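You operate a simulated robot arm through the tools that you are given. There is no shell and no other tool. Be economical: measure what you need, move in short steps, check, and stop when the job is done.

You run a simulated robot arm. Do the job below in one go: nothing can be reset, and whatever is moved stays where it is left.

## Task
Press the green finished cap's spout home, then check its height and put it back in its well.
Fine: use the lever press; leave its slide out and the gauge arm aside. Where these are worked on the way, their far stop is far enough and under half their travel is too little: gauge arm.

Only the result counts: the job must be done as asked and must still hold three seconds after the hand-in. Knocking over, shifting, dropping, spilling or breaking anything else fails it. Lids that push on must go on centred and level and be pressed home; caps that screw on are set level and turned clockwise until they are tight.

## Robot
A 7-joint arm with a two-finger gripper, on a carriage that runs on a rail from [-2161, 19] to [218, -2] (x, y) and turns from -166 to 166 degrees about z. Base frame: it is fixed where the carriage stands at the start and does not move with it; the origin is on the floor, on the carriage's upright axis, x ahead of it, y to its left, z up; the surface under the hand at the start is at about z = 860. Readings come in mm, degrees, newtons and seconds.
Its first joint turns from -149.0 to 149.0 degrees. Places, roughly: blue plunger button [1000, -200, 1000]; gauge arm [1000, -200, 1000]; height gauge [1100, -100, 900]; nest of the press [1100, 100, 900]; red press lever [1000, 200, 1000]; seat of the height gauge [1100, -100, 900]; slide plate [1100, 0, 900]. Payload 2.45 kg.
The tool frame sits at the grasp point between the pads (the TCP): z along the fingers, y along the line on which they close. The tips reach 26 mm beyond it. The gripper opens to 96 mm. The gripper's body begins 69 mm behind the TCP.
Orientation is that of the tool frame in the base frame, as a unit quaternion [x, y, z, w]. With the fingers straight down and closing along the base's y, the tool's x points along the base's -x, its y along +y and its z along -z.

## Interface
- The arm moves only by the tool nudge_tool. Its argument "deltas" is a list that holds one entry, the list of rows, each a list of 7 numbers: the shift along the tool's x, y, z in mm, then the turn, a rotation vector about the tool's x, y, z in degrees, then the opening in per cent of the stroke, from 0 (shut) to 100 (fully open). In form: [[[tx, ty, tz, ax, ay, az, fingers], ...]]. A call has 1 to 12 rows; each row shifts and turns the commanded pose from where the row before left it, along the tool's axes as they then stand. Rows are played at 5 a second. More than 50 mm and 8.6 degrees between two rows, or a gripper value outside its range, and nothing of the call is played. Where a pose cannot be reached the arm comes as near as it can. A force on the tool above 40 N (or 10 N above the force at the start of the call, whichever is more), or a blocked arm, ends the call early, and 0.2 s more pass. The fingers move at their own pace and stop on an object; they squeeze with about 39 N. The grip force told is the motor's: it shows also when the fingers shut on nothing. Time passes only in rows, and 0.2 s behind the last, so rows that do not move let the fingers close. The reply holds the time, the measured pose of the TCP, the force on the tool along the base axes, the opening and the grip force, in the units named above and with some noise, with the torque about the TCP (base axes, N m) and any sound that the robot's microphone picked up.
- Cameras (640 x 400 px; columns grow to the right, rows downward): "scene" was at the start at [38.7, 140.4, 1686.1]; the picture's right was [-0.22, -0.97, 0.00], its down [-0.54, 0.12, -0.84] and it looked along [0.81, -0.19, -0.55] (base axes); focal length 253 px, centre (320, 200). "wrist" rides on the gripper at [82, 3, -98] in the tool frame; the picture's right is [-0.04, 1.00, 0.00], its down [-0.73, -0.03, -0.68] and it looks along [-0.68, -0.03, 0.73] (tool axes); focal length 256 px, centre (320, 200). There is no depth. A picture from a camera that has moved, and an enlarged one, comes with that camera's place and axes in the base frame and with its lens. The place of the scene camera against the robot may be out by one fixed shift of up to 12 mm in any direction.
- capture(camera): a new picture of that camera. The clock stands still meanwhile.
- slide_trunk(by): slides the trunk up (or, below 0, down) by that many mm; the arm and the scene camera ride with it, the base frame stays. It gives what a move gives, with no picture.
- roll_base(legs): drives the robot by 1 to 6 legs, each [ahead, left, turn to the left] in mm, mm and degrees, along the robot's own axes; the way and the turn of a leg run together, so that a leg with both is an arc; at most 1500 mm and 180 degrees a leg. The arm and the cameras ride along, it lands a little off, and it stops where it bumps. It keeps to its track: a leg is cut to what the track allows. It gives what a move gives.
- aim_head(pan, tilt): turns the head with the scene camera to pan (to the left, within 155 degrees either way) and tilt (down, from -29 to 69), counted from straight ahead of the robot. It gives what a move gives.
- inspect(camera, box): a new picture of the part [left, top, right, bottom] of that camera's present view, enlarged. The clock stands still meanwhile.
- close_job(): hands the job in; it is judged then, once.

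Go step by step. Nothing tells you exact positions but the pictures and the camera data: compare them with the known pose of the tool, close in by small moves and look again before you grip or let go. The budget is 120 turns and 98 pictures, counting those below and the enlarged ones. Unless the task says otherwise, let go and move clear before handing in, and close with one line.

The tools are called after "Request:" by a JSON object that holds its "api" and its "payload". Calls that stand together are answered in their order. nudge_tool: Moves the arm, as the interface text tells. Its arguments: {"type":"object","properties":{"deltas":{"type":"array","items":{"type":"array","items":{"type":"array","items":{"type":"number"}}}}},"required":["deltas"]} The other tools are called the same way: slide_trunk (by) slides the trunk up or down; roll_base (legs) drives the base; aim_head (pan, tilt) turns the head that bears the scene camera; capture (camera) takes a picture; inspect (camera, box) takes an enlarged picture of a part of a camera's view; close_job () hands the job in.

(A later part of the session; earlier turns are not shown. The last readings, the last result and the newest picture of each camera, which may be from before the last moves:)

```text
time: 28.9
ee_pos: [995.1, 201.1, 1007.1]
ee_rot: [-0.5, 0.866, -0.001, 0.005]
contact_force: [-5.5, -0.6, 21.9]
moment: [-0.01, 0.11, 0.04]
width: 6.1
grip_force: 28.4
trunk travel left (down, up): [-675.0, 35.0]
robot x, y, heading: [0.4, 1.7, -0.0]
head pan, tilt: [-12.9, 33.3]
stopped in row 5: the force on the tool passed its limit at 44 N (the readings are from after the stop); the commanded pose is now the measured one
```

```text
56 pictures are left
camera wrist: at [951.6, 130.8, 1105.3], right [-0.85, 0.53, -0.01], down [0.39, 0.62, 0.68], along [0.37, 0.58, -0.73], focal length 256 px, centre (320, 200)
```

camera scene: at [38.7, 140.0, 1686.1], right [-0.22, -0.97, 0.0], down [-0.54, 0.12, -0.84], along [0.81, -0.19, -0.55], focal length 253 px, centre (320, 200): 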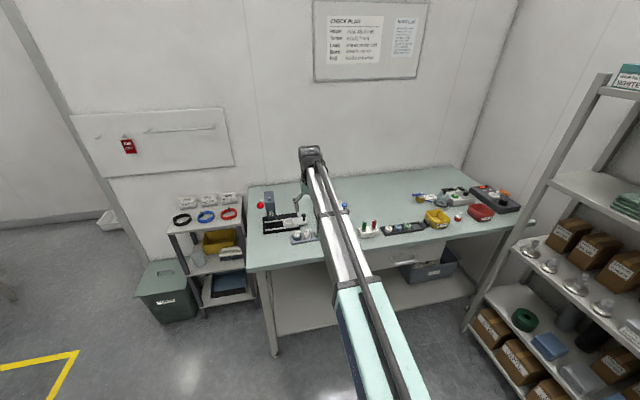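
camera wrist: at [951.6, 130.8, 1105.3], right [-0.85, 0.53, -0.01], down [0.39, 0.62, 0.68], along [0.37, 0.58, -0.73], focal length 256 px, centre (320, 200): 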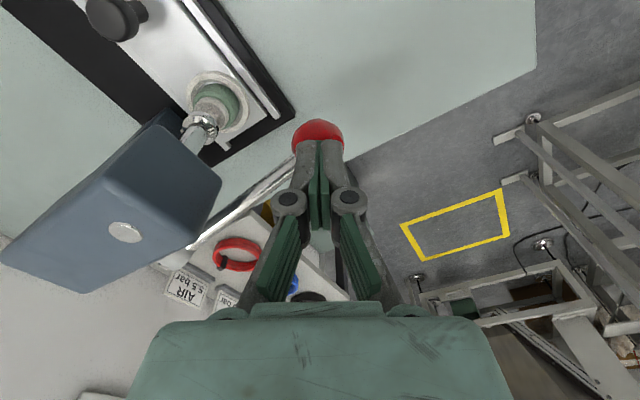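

Force rose to 44 N; checking whether that is the stop by pressing on gently.

Request:
{"api": "nudge_tool", "payload": {"deltas": [[[0, 0, 1.5, 0, 0, 0, 0], [0, 0, 1.5, 0, 0, 0, 0], [0, 0, 1.5, 0, 0, 0, 0], [0, 0, 1.5, 0, 0, 0, 0], [0, 0, 1.5, 0, 0, 0, 0], [0, 0, 0, 0, 0, 0, 0]]]}}

Request:
{"api": "inspect", "payload": {"camera": "wrist", "box": [160, 50, 280, 170]}}

```text
time: 29.5
ee_pos: [996.2, 201.0, 1007.5]
ee_rot: [-0.5, 0.866, -0.002, 0.007]
contact_force: [-5.6, -1.2, 23.2]
moment: [-0.02, 0.09, 0.03]
width: 5.9
grip_force: 28.5
trunk travel left (down, up): [-675.0, 35.0]
robot x, y, heading: [4.9, 1.9, -0.1]
head pan, tilt: [-12.9, 33.3]
stopped in row 2: the force on the tool passed its limit at 42 N (the readings are from after the stop); the commanded pose is now the measured one
```

```text
3.33 times, centred on (220, 110) of wrist
camera zoom: at [951.9, 130.9, 1105.1], right [-0.85, 0.53, -0.01], down [0.38, 0.62, 0.69], along [0.37, 0.58, -0.73], focal length 853 px, centre (653, 500)
```

zoom: 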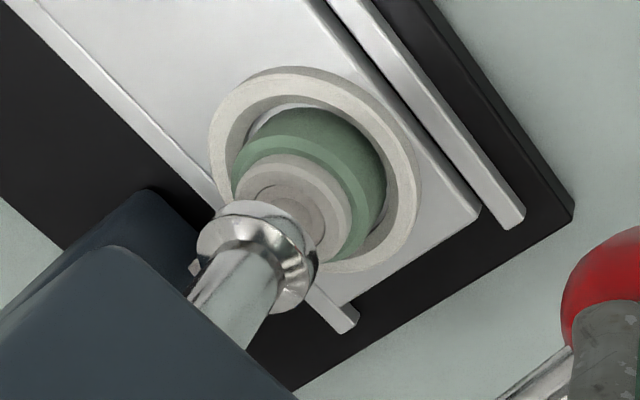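

Firm stop and the pump now sits down on the neck. I'll ease the lever up and look at the spout.

Request:
{"api": "nudge_tool", "payload": {"deltas": [[[0, 0, -5, 0, 0, 0, 0], [0, 0, -10, 0, 0, 0, 0], [0, 0, -15, 0, 0, 0, 0], [0, 0, -20, 0, 0, 0, 0], [0, 0, 0, 0, 0, 0, 0]]]}}

Request:
{"api": "capture", "payload": {"camera": "wrist"}}

Request:
{"api": "inspect", "payload": {"camera": "wrist", "box": [170, 40, 290, 140]}}

```text
time: 30.7
ee_pos: [999.4, 200.0, 1051.4]
ee_rot: [-0.501, 0.866, 0.0, 0.003]
contact_force: [0.0, -1.2, 0.9]
moment: [0.02, 0.01, 0.02]
width: 0.5
grip_force: 28.5
trunk travel left (down, up): [-675.0, 35.0]
robot x, y, heading: [2.2, -1.0, -0.1]
head pan, tilt: [-12.9, 33.3]
```

```text
54 pictures are left
camera wrist: at [955.0, 129.8, 1150.7], right [-0.85, 0.53, -0.01], down [0.39, 0.62, 0.68], along [0.37, 0.58, -0.73], focal length 256 px, centre (320, 200)
```

wrist: 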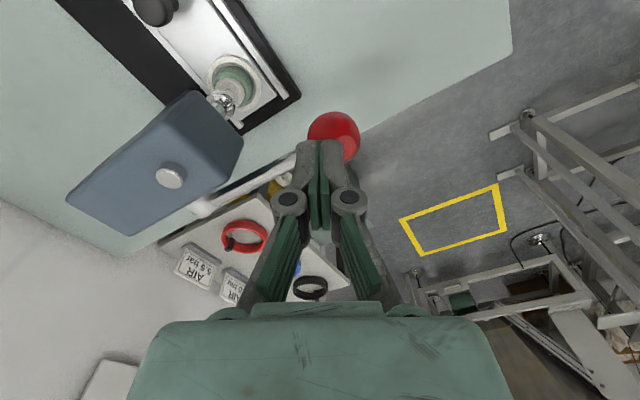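

```text
4.00 times, centred on (230, 90) of wrist
camera zoom: at [955.0, 129.8, 1150.7], right [-0.85, 0.53, -0.01], down [0.39, 0.62, 0.68], along [0.37, 0.58, -0.73], focal length 1024 px, centre (680, 640)
```

zoom: 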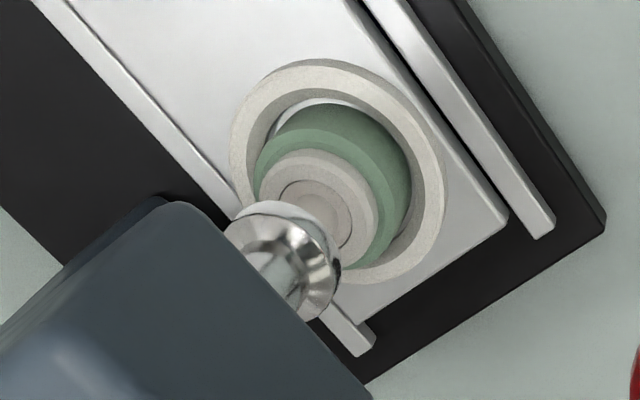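

The lever springs back with the hand. Rising clear and returning above the knob.

Request:
{"api": "nudge_tool", "payload": {"deltas": [[[0, 0, -38, 0, 0, 0, 0], [0, 0, -40, 0, 0, 0, 0], [21.1, -40.5, 0, 0, 0, 0, 0], [21.1, -40.5, 0, 0, 0, 0, 0], [21.1, -40.5, 0, 0, 0, 0, 48], [0, 0, 40, 0, 0, 0, 48], [0, 0, 45, 0, 0, 0, 48], [0, 0, 45, 0, 0, 0, 48], [0, 0, 40, 0, 0, 0, 48], [0, 0, 0, 0, 0, 0, 48]]]}}

Request:
{"api": "inspect", "payload": {"camera": "wrist", "box": [220, 80, 420, 220]}}

Request:
{"api": "inspect", "payload": {"camera": "scene", "box": [255, 185, 305, 235]}}

```text
time: 32.9
ee_pos: [1070.9, 86.2, 959.8]
ee_rot: [-0.5, 0.866, 0.0, 0.005]
contact_force: [-0.4, -0.3, -0.1]
moment: [-0.04, -0.01, -0.02]
width: 46.1
grip_force: 0.1
trunk travel left (down, up): [-675.0, 35.0]
robot x, y, heading: [-1.8, 4.3, -0.1]
head pan, tilt: [-12.9, 33.3]
```

```text
2.86 times, centred on (320, 150) of wrist
camera zoom: at [1027.3, 16.6, 1057.7], right [-0.85, 0.53, -0.01], down [0.39, 0.62, 0.68], along [0.37, 0.58, -0.73], focal length 731 px, centre (320, 343)
```

zoom: 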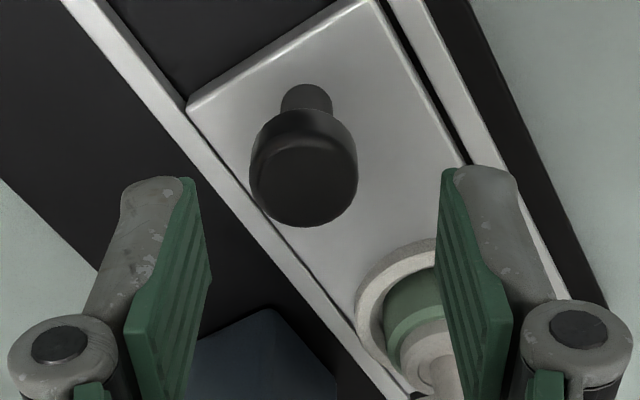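

```text
8.00 times, centred on (280, 210) of scene
camera zoom: at [38.8, 140.4, 1686.1], right [-0.22, -0.97, 0.0], down [-0.54, 0.12, -0.84], along [0.81, -0.19, -0.55], focal length 2022 px, centre (640, 120)
```

zoom: 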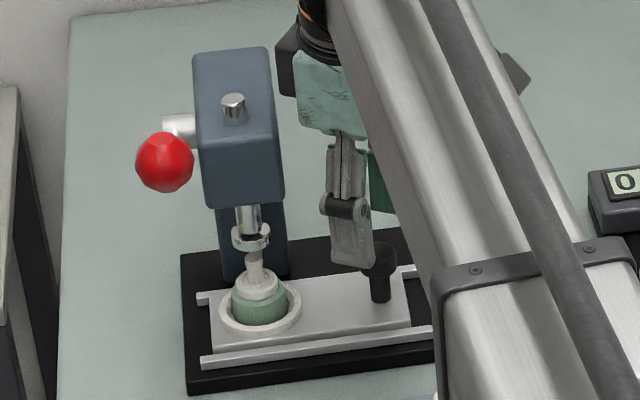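

Knob is 3.5 mm left of centre; correct, descend, grip and pull the slide back out.

Request:
{"api": "nudge_tool", "payload": {"deltas": [[[0, -3.5, 0, 0, 0, 0, 48], [0, 0, 20, 0, 0, 0, 48], [0, 0, 13, 0, 0, 0, 48], [0, 0, 0, 0, 0, 0, 10], [0, 0, 0, 0, 0, 0, 0], [0, 0, 0, 0, 0, 0, 0], [8.7, -5, 0, 0, 0, 0, 0], [8.7, -5, 0, 0, 0, 0, 0], [8.7, -5, 0, 0, 0, 0, 0], [8.7, -5, 0, 0, 0, 0, 0], [0, 0, 0, 0, 0, 0, 0]]]}}

Request:
{"api": "inspect", "payload": {"camera": "scene", "box": [260, 190, 310, 230]}}

```text
time: 35.3
ee_pos: [1074.0, 43.0, 926.0]
ee_rot: [-0.501, 0.866, 0.0, 0.004]
contact_force: [-19.0, -0.6, -8.7]
moment: [0.73, -0.02, 0.17]
width: 22.8
grip_force: 45.1
trunk travel left (down, up): [-675.0, 35.0]
robot x, y, heading: [-2.2, -3.6, 0.2]
head pan, tilt: [-12.9, 33.3]
```

```text
10.00 times, centred on (285, 210) of scene
camera zoom: at [37.6, 140.3, 1686.0], right [-0.22, -0.97, 0.0], down [-0.53, 0.12, -0.84], along [0.82, -0.19, -0.55], focal length 2528 px, centre (670, 100)
```

zoom: 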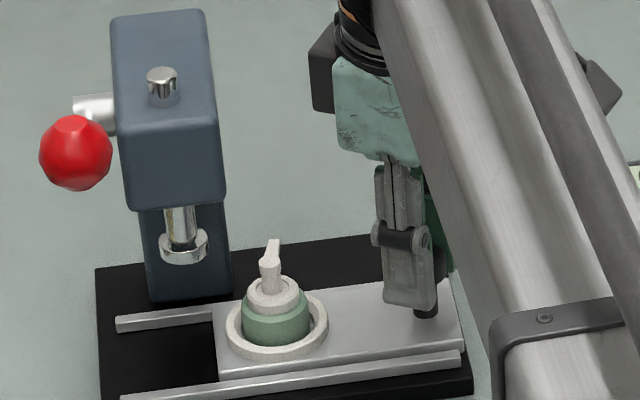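

The spout is down on its neck now. Pulling the slide the rest of the way out.

Request:
{"api": "nudge_tool", "payload": {"deltas": [[[0.7, 1.3, 0, 0, 0, 0, 0], [8.7, -5, 0, 0, 0, 0, 0], [8.7, -5, 0, 0, 0, 0, 0], [8.7, -5, 0, 0, 0, 0, 0], [5.2, -3, 0, 0, 0, 0, 0], [2.6, -1.5, 0, 0, 0, 0, 0], [2.6, -1.5, 0, 0, 0, 0, 0], [2.6, -1.5, 0, 0, 0, 0, 0], [0, 0, 0, 0, 0, 0, 0]]]}}

Request:
{"api": "inspect", "payload": {"camera": "scene", "box": [255, 185, 335, 245]}}

```text
time: 37.3
ee_pos: [1074.4, -0.2, 927.3]
ee_rot: [-0.5, 0.866, 0.0, 0.003]
contact_force: [-15.9, 1.2, -4.1]
moment: [-0.68, 0.67, 0.19]
width: 23.1
grip_force: 45.1
trunk travel left (down, up): [-675.0, 35.0]
robot x, y, heading: [2.5, 4.5, 0.1]
head pan, tilt: [-12.9, 33.3]
```

```text
6.67 times, centred on (295, 215) of scene
camera zoom: at [37.4, 140.7, 1686.1], right [-0.22, -0.97, 0.0], down [-0.53, 0.12, -0.84], along [0.82, -0.19, -0.55], focal length 1685 px, centre (487, 100)
```

zoom: 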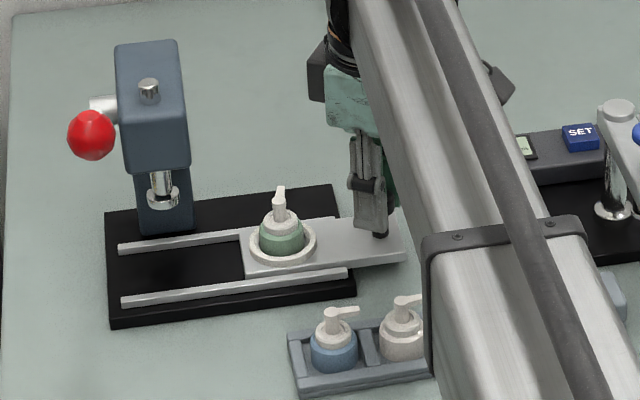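

Request:
{"api": "nudge_tool", "payload": {"deltas": [[[1.7, -1, 0, 0, 0, 0, 0], [1.7, -1, 0, 0, 0, 0, 0], [0, 0, 0, 0, 0, 0, 0]]]}}

```text
time: 38.1
ee_pos: [1073.2, 0.0, 926.0]
ee_rot: [-0.502, 0.865, 0.001, 0.005]
contact_force: [-14.9, 17.3, -1.8]
moment: [-0.23, 0.68, 0.18]
width: 22.7
grip_force: 44.9
trunk travel left (down, up): [-675.0, 35.0]
robot x, y, heading: [-4.4, 1.2, 0.1]
head pan, tilt: [-12.9, 33.3]
```

Slide is out at its stop. Releasing, rising, turning back and moving over the cap.

Request:
{"api": "nudge_tool", "payload": {"deltas": [[[-2.5, 1.5, 0, 0, 0, 0, 0], [0, 0, 0, 0, 0, 0, 48], [0, 0, -20, 0, 0, 0, 48], [0, 0, -40, 0, 0, 0, 48], [0, 0, 0, 0, 0, 8, 48], [0, 0, 0, 0, 0, 8, 48], [0, 0, 0, 0, 0, 8, 48], [0, 0, 0, 0, 0, 8, 48], [0, 0, 0, 0, 0, 8, 48], [0, 0, 0, 0, 0, 8, 48], [0, 0, 0, 0, 0, 8, 48], [0, 0, 0, 0, 0, 4, 48]]]}}

Request:
{"api": "nudge_tool", "payload": {"deltas": [[[0, 37, 0, 0, 0, 0, 48], [0, 37.5, 0, 0, 0, 0, 48], [0, 0, 0, 0, 0, 0, 48]]]}}

Request:
{"api": "capture", "payload": {"camera": "wrist"}}

Request:
{"api": "inspect", "payload": {"camera": "wrist", "box": [240, 60, 400, 180]}}

```text
time: 40.7
ee_pos: [1073.6, -1.9, 986.3]
ee_rot: [0.0, 1.0, 0.001, 0.003]
contact_force: [0.1, 0.1, -0.4]
moment: [0.0, 0.0, 0.01]
width: 46.1
grip_force: 0.0
trunk travel left (down, up): [-675.0, 35.0]
robot x, y, heading: [-0.7, -2.2, 0.3]
head pan, tilt: [-12.9, 33.3]
```

```text
time: 41.5
ee_pos: [1071.7, 72.8, 986.1]
ee_rot: [0.0, 1.0, 0.001, 0.003]
contact_force: [0.4, 0.4, 0.1]
moment: [-0.02, -0.03, 0.02]
width: 46.3
grip_force: 0.0
trunk travel left (down, up): [-675.0, 35.0]
robot x, y, heading: [1.8, 1.7, 0.0]
head pan, tilt: [-12.9, 33.3]
```

```text
48 pictures are left
camera wrist: at [991.4, 76.2, 1084.8], right [0.04, 1.0, 0.0], down [0.73, -0.03, 0.68], along [0.68, -0.03, -0.73], focal length 256 px, centre (320, 200)
```

wrist: 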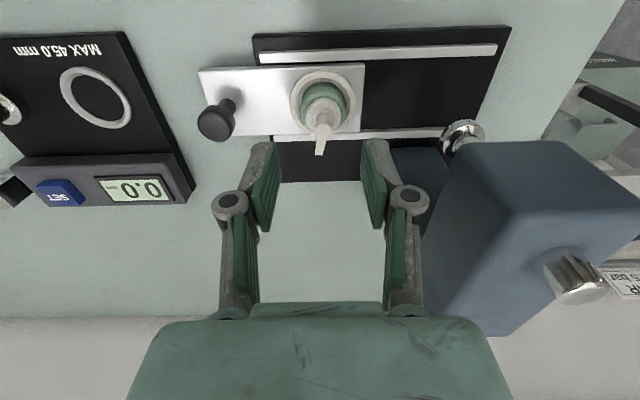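

```text
3.33 times, centred on (320, 120) of wrist
camera zoom: at [991.4, 76.2, 1084.8], right [0.04, 1.0, 0.0], down [0.73, -0.03, 0.68], along [0.68, -0.03, -0.73], focal length 853 px, centre (320, 467)
```

zoom: 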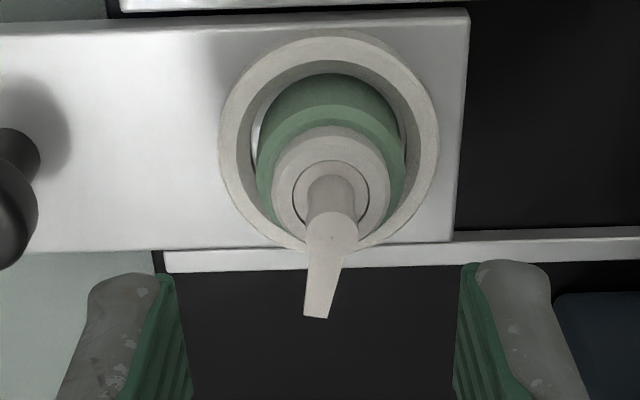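

The spout is flush. Cap is 2.5 mm toward +y of the hand; correct, descend to grip slightly higher on the collar.

Request:
{"api": "nudge_tool", "payload": {"deltas": [[[0, 2.5, 0, 0, 0, 0, 48], [0, 0, 30, 0, 0, 0, 48], [0, 0, 25, 0, 0, 0, 48], [0, 0, 11, 0, 0, 0, 48], [0, 0, 0, 0, 0, 0, 48], [0, 0, 0, 0, 0, 0, 30], [0, 0, 0, 0, 0, 0, 10], [0, 0, 0, 0, 0, 0, 0], [0, 0, 0, 0, 0, 0, 0]]]}}

Request:
{"api": "inspect", "payload": {"camera": "wrist", "box": [240, 90, 400, 210]}}

```text
time: 43.5
ee_pos: [1073.5, 75.5, 920.5]
ee_rot: [0.0, 1.0, 0.001, 0.004]
contact_force: [0.3, 0.3, 0.1]
moment: [-0.01, 0.01, 0.01]
width: 32.0
grip_force: 9.9
trunk travel left (down, up): [-675.0, 35.0]
robot x, y, heading: [-1.0, 3.9, -0.0]
head pan, tilt: [-12.9, 33.3]
```

```text
3.33 times, centred on (320, 150) of wrist
camera zoom: at [992.3, 78.1, 1018.2], right [0.04, 1.0, 0.0], down [0.73, -0.03, 0.68], along [0.68, -0.02, -0.73], focal length 853 px, centre (320, 367)
```

zoom: 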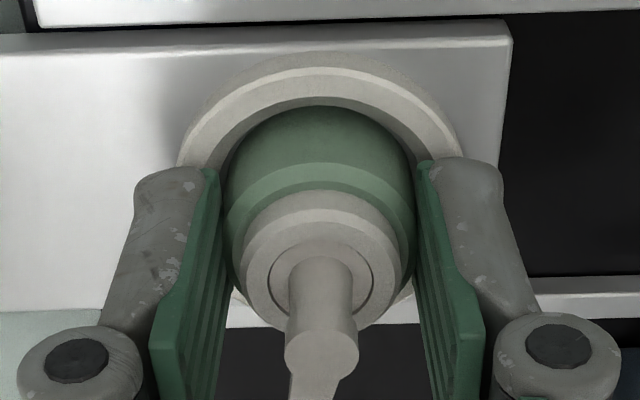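

Gripped. Lifting, levelling the 0.5° tilt, and carrying the cap over the gauge seat near [1067, -112].

Request:
{"api": "nudge_tool", "payload": {"deltas": [[[0, 0, -8, 0, 0, 0, 0], [0, 0, -25, 0, 0.46, 0, 0], [0, 0, -35, 0, 0, 0, 0], [1.5, -47, 0, 0, 0, 0, 0], [1.5, -47, 0, 0, 0, 0, 0], [1.5, -47, 0, 0, 0, 0, 0], [1.5, -47, 0, 0, 0, 0, 0], [0, 0, 0, 0, 0, 0, 0]]]}}

Request:
{"api": "capture", "payload": {"camera": "wrist"}}

Request:
{"api": "inspect", "payload": {"camera": "wrist", "box": [240, 60, 400, 180]}}

```text
time: 45.3
ee_pos: [1063.9, -112.8, 989.0]
ee_rot: [-0.001, 1.0, 0.002, 0.001]
contact_force: [-1.2, -0.7, -0.4]
moment: [0.02, -0.02, -0.02]
width: 31.8
grip_force: 9.4
trunk travel left (down, up): [-675.0, 35.0]
robot x, y, heading: [2.8, 0.9, 0.0]
head pan, tilt: [-12.9, 33.3]
```

```text
45 pictures are left
camera wrist: at [984.0, -109.4, 1088.3], right [0.04, 1.0, 0.0], down [0.73, -0.03, 0.68], along [0.68, -0.02, -0.73], focal length 256 px, centre (320, 200)
```

wrist: 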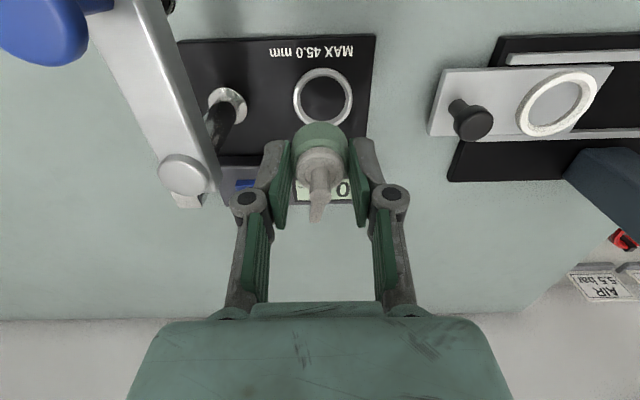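

```text
3.33 times, centred on (320, 120) of wrist
camera zoom: at [984.0, -109.4, 1088.3], right [0.04, 1.0, 0.0], down [0.73, -0.03, 0.68], along [0.68, -0.02, -0.73], focal length 853 px, centre (320, 467)
```

zoom: 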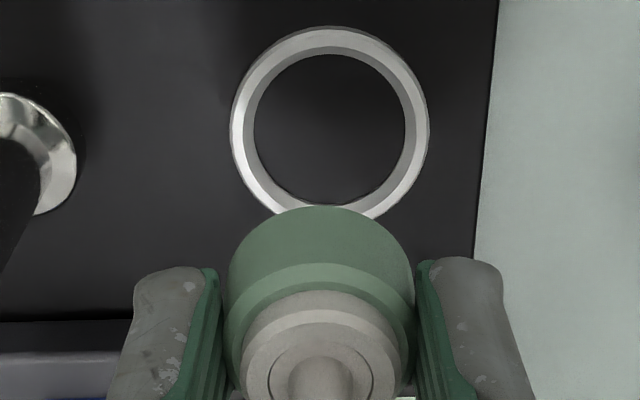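

Seat is about +4 mm in x and +2 mm in y from the cap. Shifting and lowering to just above.

Request:
{"api": "nudge_tool", "payload": {"deltas": [[[-4, 2.2, 0, 0, 0, 0, 0], [0, 0, 35, 0, 0, 0, 0], [0, 0, 30, 0, 0, 0, 0], [0, 0, 8, 0, 0, 0, 0], [0, 0, 0, 0, 0, 0, 0]]]}}

Request:
{"api": "inspect", "payload": {"camera": "wrist", "box": [240, 90, 400, 210]}}

```text
time: 46.5
ee_pos: [1072.0, -110.9, 916.4]
ee_rot: [0.0, 1.0, 0.001, 0.0]
contact_force: [-0.7, -0.8, -0.1]
moment: [0.0, 0.01, 0.0]
width: 31.8
grip_force: 10.0
trunk travel left (down, up): [-675.0, 35.0]
robot x, y, heading: [0.8, 4.3, 0.0]
head pan, tilt: [-12.9, 33.3]
```

```text
3.33 times, centred on (320, 150) of wrist
camera zoom: at [991.8, -107.1, 1014.8], right [0.04, 1.0, 0.0], down [0.73, -0.03, 0.68], along [0.68, -0.02, -0.73], focal length 853 px, centre (320, 367)
```

zoom: 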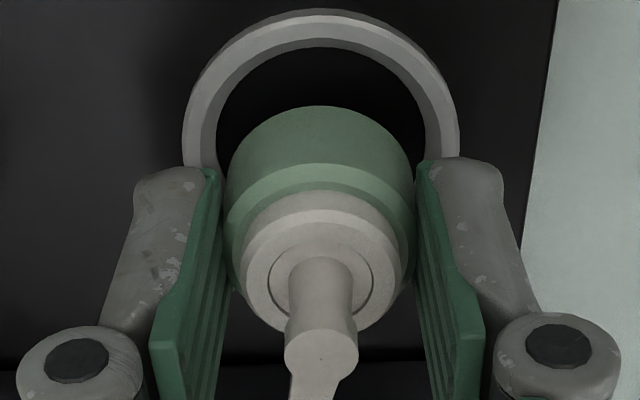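

Request:
{"api": "nudge_tool", "payload": {"deltas": [[[2.3, 0, 0, 0, 0, 0, 0], [0, 0, 5, 0, 0, 0, 0], [0, 0, 3, 0, 0, 0, 0], [0, 0, 1.5, 0, 0, 0, 0], [0, 0, 1, 0, 0, 0, 0], [0, 0, 0, 0, 0, 0, 0]]]}}

Request:
{"api": "inspect", "payload": {"camera": "wrist", "box": [240, 90, 400, 210]}}

```text
time: 47.9
ee_pos: [1069.7, -111.4, 906.8]
ee_rot: [0.0, 1.0, 0.001, 0.0]
contact_force: [-0.1, 0.9, 6.8]
moment: [0.03, -0.01, -0.03]
width: 31.7
grip_force: 10.5
trunk travel left (down, up): [-675.0, 35.0]
robot x, y, heading: [0.8, 0.0, -0.3]
head pan, tilt: [-12.9, 33.3]
```

```text
3.33 times, centred on (320, 150) of wrist
camera zoom: at [988.7, -107.8, 1004.5], right [0.04, 1.0, 0.0], down [0.73, -0.03, 0.68], along [0.68, -0.03, -0.73], focal length 853 px, centre (320, 367)
```

zoom: 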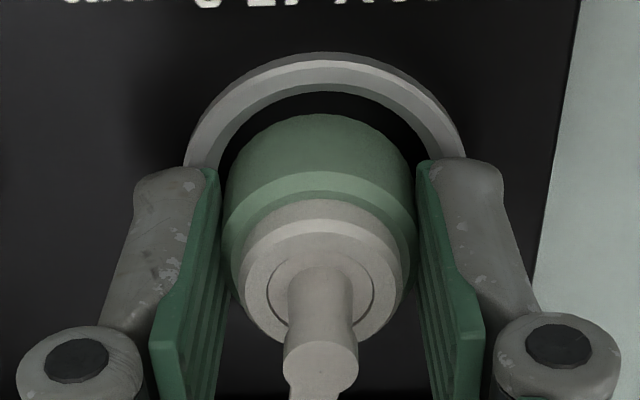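

Contact at 906.8, but the gap looks larger on the near side; I'll shift 2 mm toward me and see if it settles lower.

Request:
{"api": "nudge_tool", "payload": {"deltas": [[[0, 0, -1.5, 0, 0, 0, 0], [2, 0, 0, 0, 0, 0, 0], [0, 0, 1.5, 0, 0, 0, 0], [0, 0, 0.7, 0, 0, 0, 0], [0, 0, 0.7, 0, 0, 0, 0], [0, 0, 0, 0, 0, 0, 0]]]}}

Request:
{"api": "inspect", "payload": {"camera": "wrist", "box": [240, 90, 400, 210]}}

```text
time: 49.3
ee_pos: [1066.2, -111.6, 904.6]
ee_rot: [0.0, 1.0, 0.001, -0.001]
contact_force: [-0.2, 0.2, 7.1]
moment: [0.02, 0.0, 0.0]
width: 31.7
grip_force: 10.0
trunk travel left (down, up): [-675.0, 35.0]
robot x, y, heading: [0.8, -0.6, 0.2]
head pan, tilt: [-12.9, 33.3]
```

```text
3.33 times, centred on (320, 150) of wrist
camera zoom: at [986.0, -108.7, 1002.6], right [0.04, 1.0, 0.0], down [0.73, -0.03, 0.68], along [0.68, -0.03, -0.73], focal length 853 px, centre (320, 367)
```

zoom: 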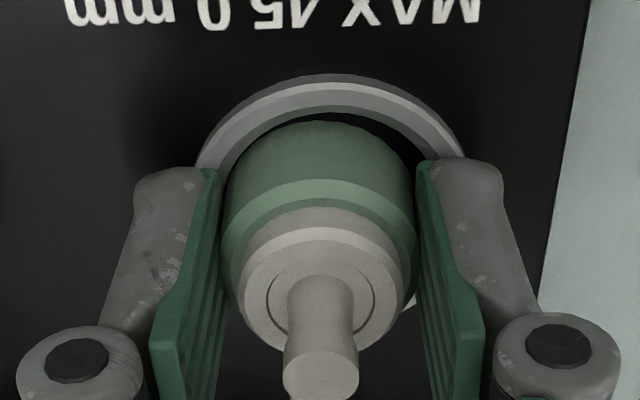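

Request:
{"api": "nudge_tool", "payload": {"deltas": [[[0, 0, -1.3, 0, 0, 0, 0], [-0.5, 1.6, 0, 0, 0, 0, 0], [0, 0, 1, 0, 0, 0, 0], [0, 0, 0.7, 0, 0, 0, 0], [0, 0, 0, 0, 0, 0, 0]]]}}

Request:
{"api": "inspect", "payload": {"camera": "wrist", "box": [240, 90, 400, 210]}}

```text
time: 50.5
ee_pos: [1069.1, -110.3, 904.0]
ee_rot: [0.0, 1.0, 0.001, 0.0]
contact_force: [0.0, -2.5, 6.8]
moment: [-0.09, -0.04, -0.03]
width: 31.9
grip_force: 10.1
trunk travel left (down, up): [-675.0, 35.0]
robot x, y, heading: [0.0, -0.1, -0.0]
head pan, tilt: [-12.9, 33.3]
```

```text
3.33 times, centred on (320, 150) of wrist
camera zoom: at [987.6, -107.3, 1002.2], right [0.04, 1.0, 0.0], down [0.73, -0.03, 0.68], along [0.68, -0.03, -0.73], focal length 853 px, centre (320, 367)
```

zoom: 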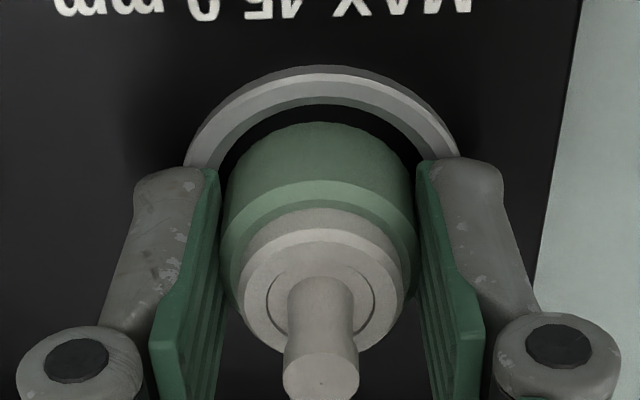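

Seated and centred. Releasing and rising.

Request:
{"api": "nudge_tool", "payload": {"deltas": [[[0, 0, -0.5, 0, 0, 0, 38], [0, 0, 0, 0, 0, 0, 48], [0, 0, 0, 0, 0, 0, 48], [0, 0, -25, 0, 0, 0, 48], [0, 0, -40, 0, 0, 0, 48], [25, 0, -40, 0, 0, 0, 48], [35, 0, -35, 0, 0, 0, 48], [35, 0, -35, 0, 0, 0, 0], [0, 0, 0, 0, 0, 0, 0]]]}}

Request:
{"api": "capture", "payload": {"camera": "wrist"}}

Request:
{"api": "inspect", "payload": {"camera": "scene", "box": [290, 180, 370, 250]}}

```text
time: 52.5
ee_pos: [972.9, -110.2, 1078.8]
ee_rot: [0.0, 1.0, 0.001, -0.001]
contact_force: [-0.4, 0.1, 0.7]
moment: [0.0, -0.01, 0.02]
width: 0.2
grip_force: 28.3
trunk travel left (down, up): [-675.0, 35.0]
robot x, y, heading: [0.5, -0.5, 0.0]
head pan, tilt: [-12.9, 33.3]
```

```text
39 pictures are left
camera wrist: at [892.6, -107.8, 1177.3], right [0.04, 1.0, 0.0], down [0.73, -0.03, 0.68], along [0.68, -0.03, -0.73], focal length 256 px, centre (320, 200)
```

wrist: 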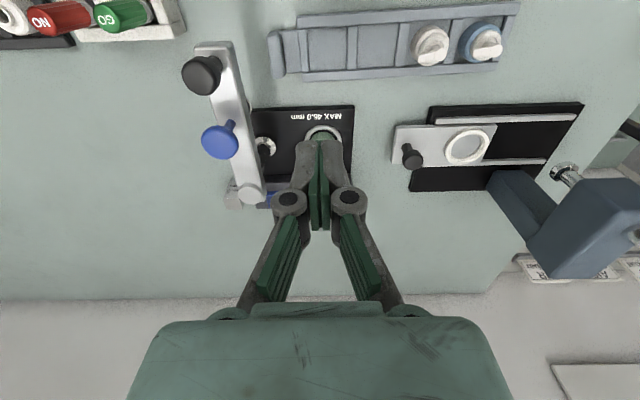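

```text
5.71 times, centred on (330, 215) of scene
camera zoom: at [38.5, 140.4, 1686.1], right [-0.22, -0.97, 0.0], down [-0.54, 0.12, -0.84], along [0.81, -0.19, -0.55], focal length 1445 px, centre (263, 114)
```

zoom: 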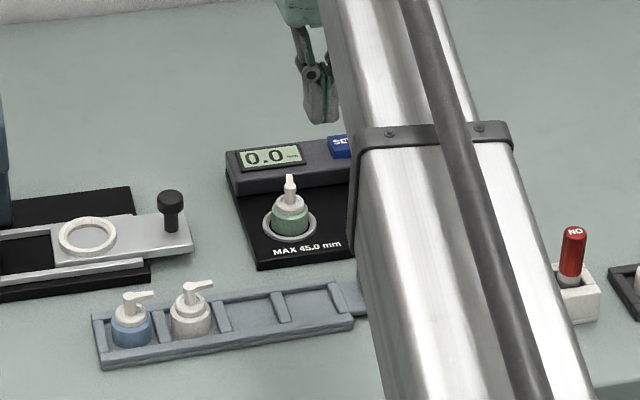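

The gauge arm's black handle is at about [946, -191, 997], the blue plunger at [988, -188, 1005], the pivot near [1070, -190]. Going above the handle.

Request:
{"api": "nudge_tool", "payload": {"deltas": [[[13.5, -40.5, 0, 0, 0, 0, 45], [13.5, -40.5, 0, 0, 0, 0, 45], [0, 0, 25, 0, 0, 0, 45], [0, 0, 15, 0, 0, 0, 45], [0, 0, 0, 0, 0, 0, 45]]]}}

Request:
{"api": "capture", "payload": {"camera": "wrist"}}

Request:
{"api": "inspect", "payload": {"camera": "wrist", "box": [230, 90, 410, 230]}}

```text
time: 53.7
ee_pos: [945.6, -191.5, 1039.2]
ee_rot: [0.0, 1.0, 0.001, 0.0]
contact_force: [-0.6, 0.0, -0.6]
moment: [0.02, -0.04, 0.03]
width: 43.1
grip_force: 0.2
trunk travel left (down, up): [-675.0, 35.0]
robot x, y, heading: [-1.2, -0.9, 0.1]
head pan, tilt: [-12.9, 33.3]
```

```text
37 pictures are left
camera wrist: at [864.5, -188.5, 1138.9], right [0.04, 1.0, 0.0], down [0.73, -0.03, 0.68], along [0.68, -0.02, -0.73], focal length 256 px, centre (320, 200)
```

wrist: 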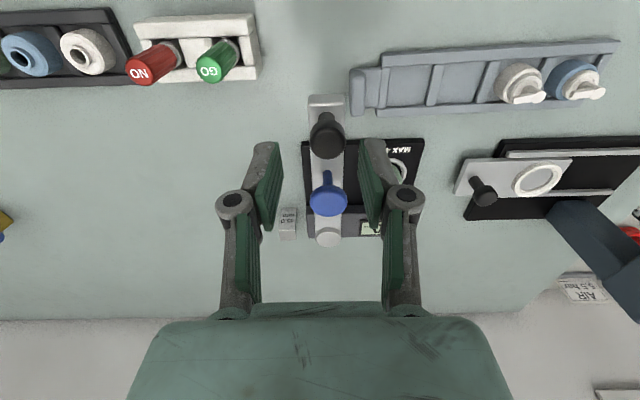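

```text
2.86 times, centred on (320, 160) of wrist
camera zoom: at [864.5, -188.5, 1138.9], right [0.04, 1.0, 0.0], down [0.73, -0.03, 0.68], along [0.68, -0.02, -0.73], focal length 731 px, centre (320, 314)
```

zoom: 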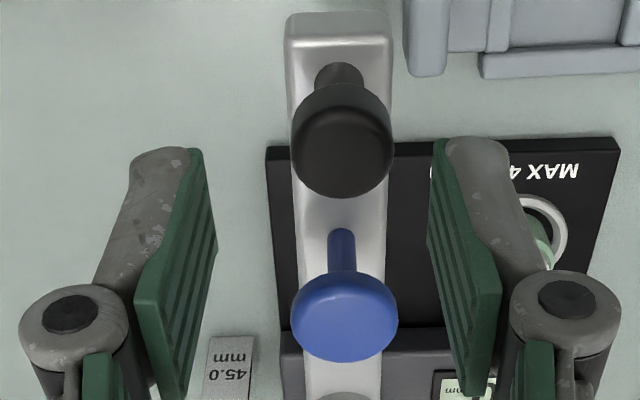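

Handle is +3 mm x, +4.4 mm y from the hand. Correct, descend and grip it.

Request:
{"api": "nudge_tool", "payload": {"deltas": [[[-3, 4.4, 0, 0, 0, 0, 45], [0, 0, 15, 0, 0, 0, 45], [0, 0, 13, 0, 0, 0, 45], [0, 0, 0, 0, 0, 0, 45]]]}}

Request:
{"api": "inspect", "payload": {"camera": "wrist", "box": [230, 110, 410, 250]}}

```text
time: 54.7
ee_pos: [950.8, -187.4, 1010.8]
ee_rot: [0.0, 1.0, 0.001, 0.001]
contact_force: [-0.6, -0.3, 0.7]
moment: [-0.01, 0.0, -0.02]
width: 43.1
grip_force: 0.0
trunk travel left (down, up): [-675.0, 35.0]
robot x, y, heading: [0.7, -1.7, -0.0]
head pan, tilt: [-12.9, 33.3]
```

```text
2.86 times, centred on (320, 180) of wrist
camera zoom: at [869.3, -184.1, 1109.3], right [0.04, 1.0, 0.0], down [0.73, -0.03, 0.68], along [0.68, -0.03, -0.73], focal length 731 px, centre (320, 257)
```

zoom: 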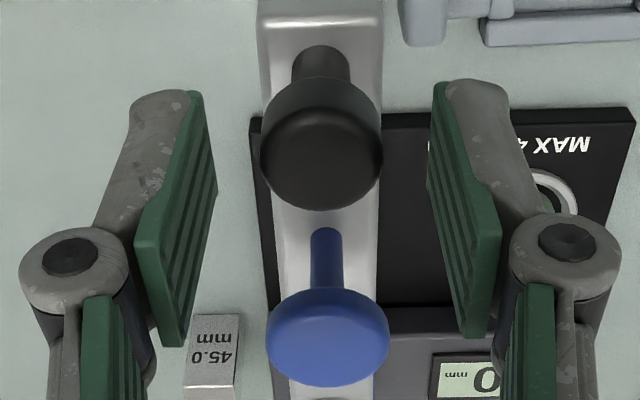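

Request:
{"api": "nudge_tool", "payload": {"deltas": [[[0, 0, 0, 0, 0, 0, 15], [0, 0, 0, 0, 0, 0, 0], [0, 0, 0, 0, 0, 0, 0], [-1.03, 15.7, 0, 0, 0, 7.5, 0], [-1.03, 15.7, 0, 0, 0, 7.5, 0], [-1.03, 15.7, 0, 0, 0, 7.5, 0], [-1.03, 15.7, 0, 0, 0, 7.5, 0], [0, 0, 0, 0, 0, 0, 0]]]}}

Request:
{"api": "capture", "payload": {"camera": "wrist"}}

```text
time: 56.5
ee_pos: [966.1, -127.2, 1011.2]
ee_rot: [0.26, 0.966, 0.0, 0.001]
contact_force: [6.9, -5.1, 5.4]
moment: [-0.04, 0.19, -0.18]
width: 20.5
grip_force: 44.9
trunk travel left (down, up): [-675.0, 35.0]
robot x, y, heading: [-0.9, -1.1, 0.1]
head pan, tilt: [-12.9, 33.3]
```

```text
34 pictures are left
camera wrist: at [898.3, -83.8, 1109.6], right [0.54, 0.84, 0.0], down [0.62, -0.4, 0.68], along [0.57, -0.36, -0.73], focal length 256 px, centre (320, 200)
```

wrist: 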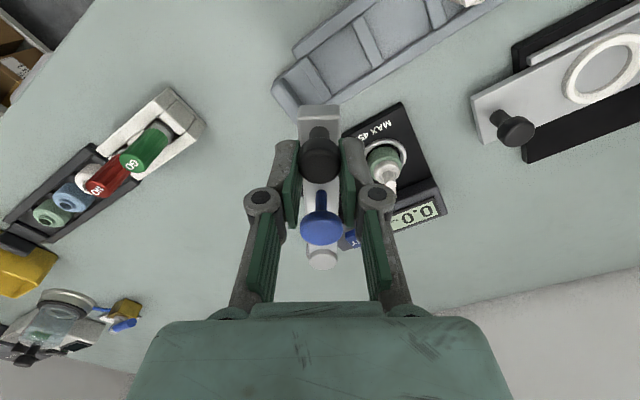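

The arm swings with the hand. Continuing.

Request:
{"api": "nudge_tool", "payload": {"deltas": [[[-1.03, 15.7, 0, 0, 0, 7.5, 0], [-1.03, 15.7, 0, 0, 0, 7.5, 0], [-1.03, 15.7, 0, 0, 0, 7.5, 0], [-1.03, 15.7, 0, 0, 0, 7.5, 0], [0, 0, 0, 0, 0, 0, 0]]]}}

```text
time: 57.7
ee_pos: [1010.3, -83.4, 1010.8]
ee_rot: [0.501, 0.865, 0.001, -0.001]
contact_force: [6.8, -13.3, 4.8]
moment: [-0.26, 0.02, -0.15]
width: 20.6
grip_force: 45.9
trunk travel left (down, up): [-675.0, 35.0]
robot x, y, heading: [-1.6, 2.0, 0.1]
head pan, tilt: [-12.9, 33.3]
```

Request:
{"api": "nudge_tool", "payload": {"deltas": [[[-2, 15, 0, 0, 0, 7.5, 0], [-2, 15, 0, 0, 0, 7.5, 0], [-1.03, 8, 0, 0, 0, 4, 0], [-0.5, 4, 0, 0, 0, 2, 0], [0, 0, 0, 0, 0, 0, 0]]]}}

Request:
{"api": "capture", "payload": {"camera": "wrist"}}

Request:
{"api": "inspect", "payload": {"camera": "scene", "box": [290, 180, 370, 250]}}

```text
time: 58.9
ee_pos: [1051.8, -71.1, 1010.3]
ee_rot: [0.65, 0.76, 0.001, -0.001]
contact_force: [1.3, -4.6, 1.5]
moment: [-0.52, -0.07, 0.04]
width: 20.4
grip_force: 44.7
trunk travel left (down, up): [-675.0, 35.0]
robot x, y, heading: [-1.8, -0.2, 0.1]
head pan, tilt: [-12.9, 33.3]
```

```text
33 pictures are left
camera wrist: at [1042.2, 9.4, 1109.8], right [0.99, 0.12, 0.0], down [0.09, -0.73, 0.68], along [0.08, -0.67, -0.74], focal length 256 px, centre (320, 200)
```

wrist: 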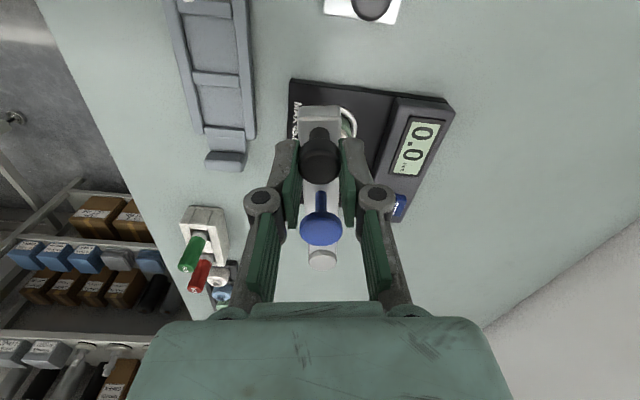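

```text
5.71 times, centred on (330, 215) of scene
camera zoom: at [38.6, 139.9, 1686.1], right [-0.22, -0.97, 0.0], down [-0.54, 0.12, -0.84], along [0.81, -0.19, -0.55], focal length 1445 px, centre (263, 114)
```

zoom: 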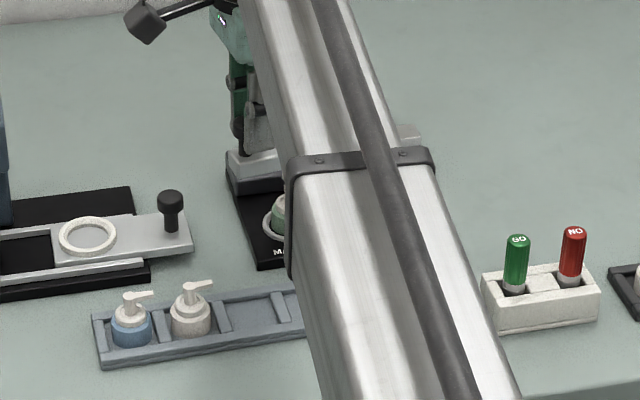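

Near the end; continuing in small steps to the far stop.

Request:
{"api": "nudge_tool", "payload": {"deltas": [[[-0.3, 4.1, 0, 0, 0, 2, 0], [-0.2, 4.1, 0, 0, 0, 2, 0], [-0.2, 4.1, 0, 0, 0, 2, 0], [-0.2, 4.1, 0, 0, 0, 2, 0], [-0.2, 4.1, 0, 0, 0, 2, 0], [-0.2, 4.1, 0, 0, 0, 2, 0], [0, 0, 0, 0, 0, 0, 0]]]}}

Request:
{"api": "capture", "payload": {"camera": "wrist"}}

```text
time: 60.5
ee_pos: [1069.0, -69.5, 1010.1]
ee_rot: [0.725, 0.688, -0.004, -0.004]
contact_force: [-36.2, -0.3, -11.3]
moment: [-0.11, 0.13, 0.26]
width: 20.4
grip_force: 44.9
trunk travel left (down, up): [-675.0, 35.0]
robot x, y, heading: [-2.6, 2.1, 0.2]
head pan, tilt: [-12.9, 33.3]
```

```text
31 pictures are left
camera wrist: at [1078.1, 10.5, 1109.6], right [1.0, -0.09, -0.01], down [-0.06, -0.73, 0.68], along [-0.07, -0.67, -0.74], focal length 256 px, centre (320, 200)
```

wrist: 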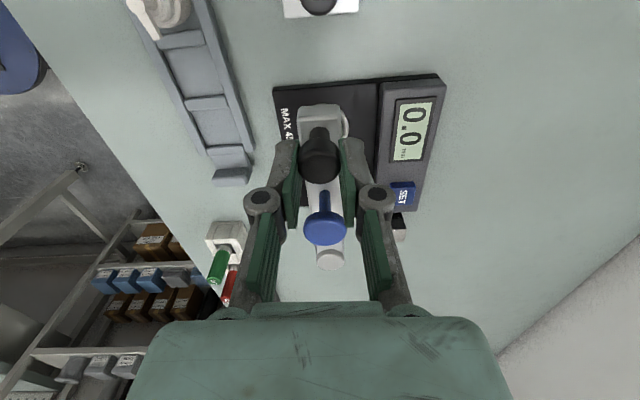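

The arm hit its far stop over the cap (36 N). Easing off, releasing and moving above the blue plunger with shut fingers.

Request:
{"api": "nudge_tool", "payload": {"deltas": [[[0, -5, 0, 0, 0, -2, 0], [0, 0, 0, 0, 0, 0, 25], [0, 0, 0, 0, 0, 0, 42], [0, 0, -20, 0, 0, 0, 42], [0, 0, -35, 0, 0, 0, 42], [-20, 0, 0, 0, 0, 0, 0], [-15.5, 0, 0, 0, 0, 0, 0], [0, 0, 0, 0, 0, 0, 0]]]}}

Request:
{"api": "capture", "payload": {"camera": "wrist"}}

```text
time: 62.3
ee_pos: [1068.6, -105.2, 1066.4]
ee_rot: [0.713, 0.701, 0.001, -0.001]
contact_force: [-0.2, -0.8, 0.3]
moment: [0.02, 0.01, -0.03]
width: 0.0
grip_force: 28.4
trunk travel left (down, up): [-675.0, 35.0]
robot x, y, heading: [-0.1, -0.4, 0.2]
head pan, tilt: [-12.9, 33.3]
```

```text
30 pictures are left
camera wrist: at [1074.1, -24.6, 1165.5], right [1.0, -0.06, 0.0], down [-0.04, -0.73, 0.68], along [-0.04, -0.68, -0.74], focal length 256 px, centre (320, 200)
```

wrist: 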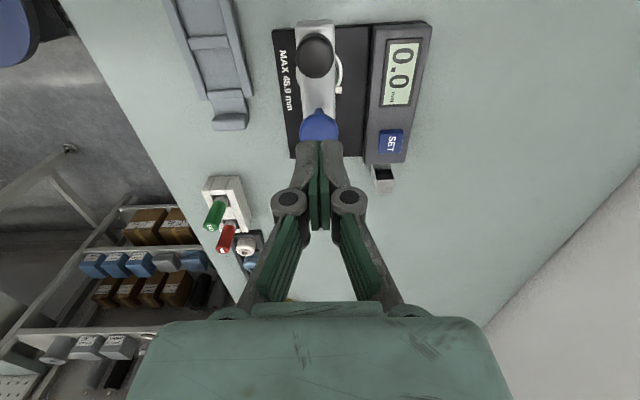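

Plunger is right under the tips. Pressing it down step by step.

Request:
{"api": "nudge_tool", "payload": {"deltas": [[[0, 0, 20, 0, 0, 0, 0], [0, 0, 6, 0, 0, 0, 0], [0, 0, 4, 0, 0, 0, 0], [0, 0, 4, 0, 0, 0, 0], [0, 0, 4, 0, 0, 0, 0], [0, 0, 4, 0, 0, 0, 0], [0, 0, 4, 0, 0, 0, 0], [0, 0, 0, 0, 0, 0, 0]]]}}

Request:
{"api": "inspect", "payload": {"camera": "wrist", "box": [260, 20, 460, 160]}}

```text
time: 64.1
ee_pos: [1068.3, -105.9, 1019.6]
ee_rot: [0.713, 0.701, 0.001, 0.0]
contact_force: [-0.1, -1.1, 2.1]
moment: [-0.04, -0.01, -0.02]
width: 6.0
grip_force: 28.5
trunk travel left (down, up): [-675.0, 35.0]
robot x, y, heading: [-1.9, -1.0, 0.0]
head pan, tilt: [-12.9, 33.3]
```

```text
2.86 times, centred on (360, 90) of wrist
camera zoom: at [1074.5, -25.2, 1119.4], right [1.0, -0.06, 0.0], down [-0.04, -0.73, 0.68], along [-0.04, -0.68, -0.74], focal length 731 px, centre (206, 514)
```

zoom: 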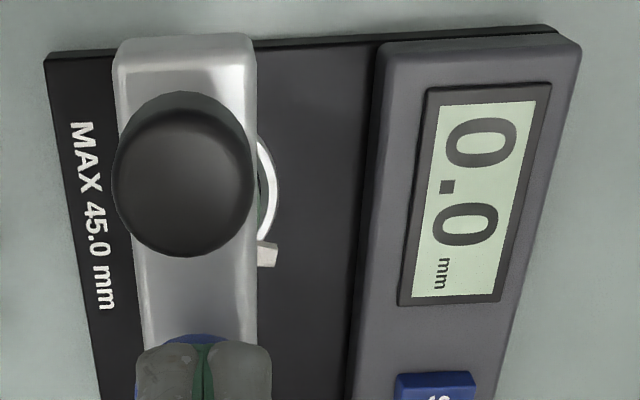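

Request:
{"api": "nudge_tool", "payload": {"deltas": [[[0, 0, 3, 0, 0, 0, 0], [0, 0, 3, 0, 0, 0, 0], [0, 0, 3, 0, 0, 0, 0], [0, 0, 3, 0, 0, 0, 0], [0, 0, 3, 0, 0, 0, 0], [0, 0, 3, 0, 0, 0, 0], [0, 0, 0, 0, 0, 0, 0]]]}}

Request:
{"api": "inspect", "payload": {"camera": "wrist", "box": [260, 20, 460, 160]}}

```text
time: 65.7
ee_pos: [1068.3, -105.4, 1008.7]
ee_rot: [0.713, 0.701, 0.004, 0.003]
contact_force: [-0.5, 0.8, 19.6]
moment: [-0.04, 0.02, 0.01]
width: 5.9
grip_force: 28.3
trunk travel left (down, up): [-675.0, 35.0]
robot x, y, heading: [-0.7, -1.2, -0.2]
head pan, tilt: [-12.9, 33.3]
heard: click
stopped in row 7: the force on the tool passed its limit at 41 N (the readings are from after the stop); the commanded pose is now the measured one
```

```text
2.86 times, centred on (360, 90) of wrist
camera zoom: at [1073.5, -24.5, 1108.0], right [1.0, -0.06, 0.01], down [-0.05, -0.73, 0.68], along [-0.03, -0.68, -0.74], focal length 731 px, centre (206, 514)
```

zoom: 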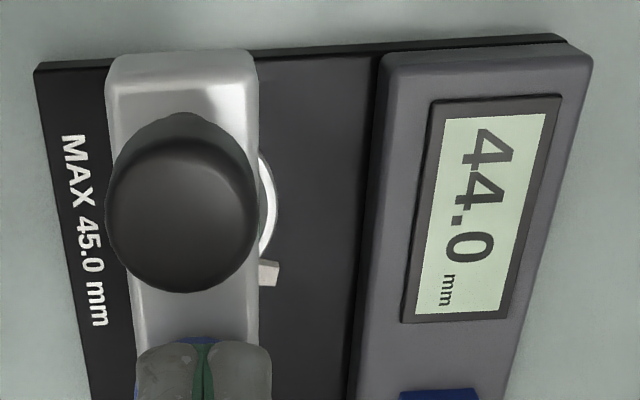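

The gauge clicked and reads 44.0 mm, within the 45.0 limit. Letting the plunger up and going back to the arm's handle.

Request:
{"api": "nudge_tool", "payload": {"deltas": [[[0, 0, -8, 0, 0, 0, 0], [0, 0, -25, 0.56, 0, 0, 0], [0, 0, -25, 0, 0, 0, 0], [20, 0, 0, 0, 0, 0, 42], [15.5, 0, 0, 0, 0, 0, 42], [0, 0, 25, 0, 0, 0, 42], [0, 0, 0, 0, 0, 0, 42]]]}}

Request:
{"api": "inspect", "payload": {"camera": "wrist", "box": [230, 60, 430, 220]}}

```text
time: 67.3
ee_pos: [1072.0, -69.1, 1036.7]
ee_rot: [0.712, 0.702, -0.001, -0.003]
contact_force: [-0.2, -0.3, -0.2]
moment: [0.01, 0.0, -0.02]
width: 40.3
grip_force: 0.0
trunk travel left (down, up): [-675.0, 35.0]
robot x, y, heading: [-0.8, 1.6, -0.2]
head pan, tilt: [-12.9, 33.3]
```

```text
2.50 times, centred on (330, 140) of wrist
camera zoom: at [1078.4, 11.5, 1136.0], right [1.0, -0.06, -0.01], down [-0.04, -0.73, 0.68], along [-0.04, -0.68, -0.74], focal length 640 px, centre (295, 350)
```

zoom: 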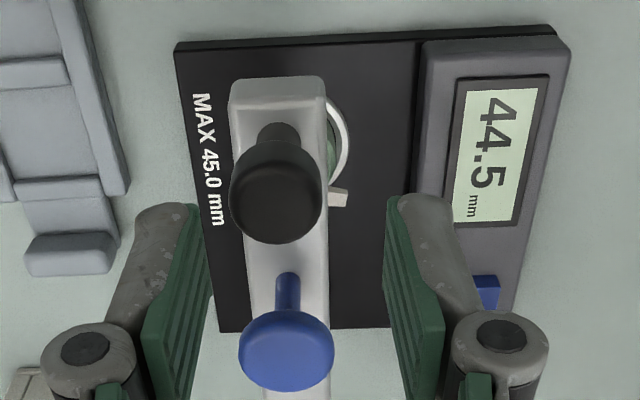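

Reading holds at 44.5 mm, under 45. The handle is 5 mm to the left; correct, descend, grip and swing the arm back.

Request:
{"api": "nudge_tool", "payload": {"deltas": [[[0, -5, 0, 0, 0, 0, 42], [0, 0, 15, 0, 0, 0, 42], [0, 0, 12, 0, 0, 0, 42], [0, 0, 0, 0, 0, 0, 10], [0, 0, 0, 0, 0, 0, 0], [0, 0, 0, 0, 0, 0, 0], [0, -7.8, 0, 0, 0, -3.75, 0], [0.8, -15.4, 0, 0, 0, -7.5, 0], [0.8, -15.4, 0, 0, 0, -7.5, 0], [0, 0, 0, 0, 0, 0, 0]]]}}

Request:
{"api": "capture", "payload": {"camera": "wrist"}}

```text
time: 69.5
ee_pos: [1029.4, -76.8, 1010.9]
ee_rot: [0.589, 0.808, -0.002, -0.002]
contact_force: [4.6, -15.4, 2.3]
moment: [-0.49, -0.17, -0.12]
width: 20.5
grip_force: 45.0
trunk travel left (down, up): [-675.0, 35.0]
robot x, y, heading: [0.3, -1.2, 0.0]
head pan, tilt: [-12.9, 33.3]
```

```text
26 pictures are left
camera wrist: at [1007.8, 2.2, 1109.8], right [0.96, 0.27, -0.01], down [0.2, -0.71, 0.68], along [0.18, -0.65, -0.74], focal length 256 px, centre (320, 200)
```

wrist: 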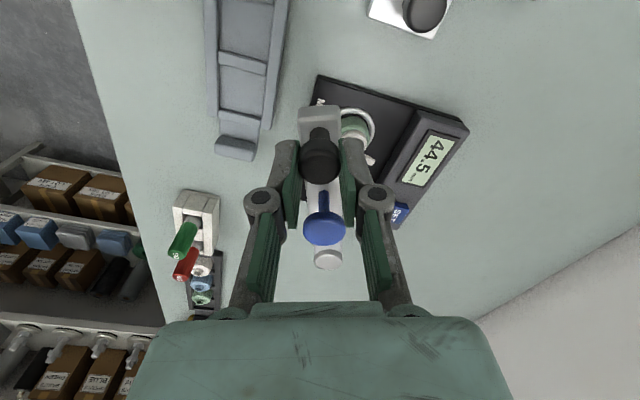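

Request:
{"api": "nudge_tool", "payload": {"deltas": [[[-4, -15.4, 0, 0, 0, -7.5, 0], [-1.03, -15.5, 0, 0, 0, -7.5, 0], [-1.03, -15.5, 0, 0, 0, -7.5, 0], [-1.03, -15.5, 0, 0, 0, -7.5, 0], [-1.03, -15.5, 0, 0, 0, -7.5, 0], [0, 0, 0, 0, 0, 0, 0]]]}}

```text
time: 70.9
ee_pos: [969.2, -121.4, 1011.1]
ee_rot: [0.297, 0.955, 0.001, -0.003]
contact_force: [19.6, -12.4, 8.5]
moment: [0.22, 0.25, 0.09]
width: 20.6
grip_force: 45.1
trunk travel left (down, up): [-675.0, 35.0]
robot x, y, heading: [-0.6, 3.8, 0.1]
head pan, tilt: [-12.9, 33.3]
```

Request:
{"api": "nudge_tool", "payload": {"deltas": [[[-3.5, -15, 0, 0, 0, -7.5, 0], [-1.03, -15.3, 0, 0, 0, -7.5, 0], [-1.03, -15.3, 0, 0, 0, -7.5, 0], [-1.03, -15.3, 0, 0, 0, -7.5, 0], [-0.3, -6, 0, 0, 0, -3, 0], [0, -3, 0, 0, 0, -1.5, 0], [0, 0, 0, 0, 0, 0, 0]]]}}

Request:
{"api": "capture", "payload": {"camera": "wrist"}}

```text
time: 72.5
ee_pos: [948.7, -185.0, 1010.5]
ee_rot: [0.001, 1.0, 0.002, -0.003]
contact_force: [10.2, 4.2, 15.2]
moment: [0.08, 0.33, 0.0]
width: 20.5
grip_force: 45.4
trunk travel left (down, up): [-675.0, 35.0]
robot x, y, heading: [3.6, 2.4, 0.0]
head pan, tilt: [-12.9, 33.3]
```

```text
25 pictures are left
camera wrist: at [868.0, -183.7, 1110.0], right [0.04, 1.0, 0.0], down [0.74, -0.03, 0.68], along [0.67, -0.03, -0.74], focal length 256 px, centre (320, 200)
```

wrist: 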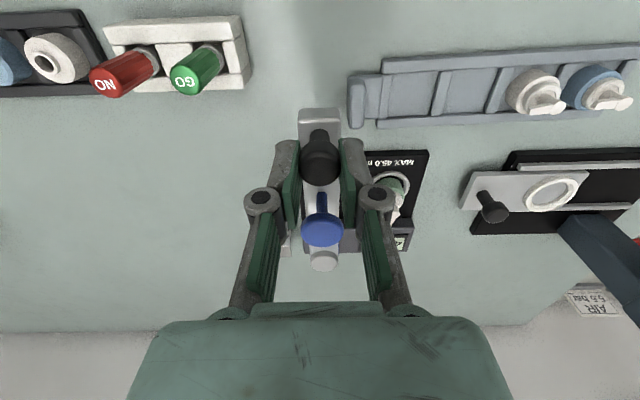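

Arm is nearly where it started; a little further to be at its aside stop.

Request:
{"api": "nudge_tool", "payload": {"deltas": [[[-1, -2, 0, 0, 0, 0, 0], [0, -2, 0, 0, 0, 0, 0], [0, 0, 0, 0, 0, 0, 0]]]}}

```text
time: 73.3
ee_pos: [948.5, -187.6, 1009.9]
ee_rot: [0.0, 1.0, 0.002, -0.004]
contact_force: [-0.3, 20.1, 5.0]
moment: [0.28, -1.11, -0.02]
width: 20.7
grip_force: 45.1
trunk travel left (down, up): [-675.0, 35.0]
robot x, y, heading: [-1.1, -1.6, 0.1]
head pan, tilt: [-12.9, 33.3]
```

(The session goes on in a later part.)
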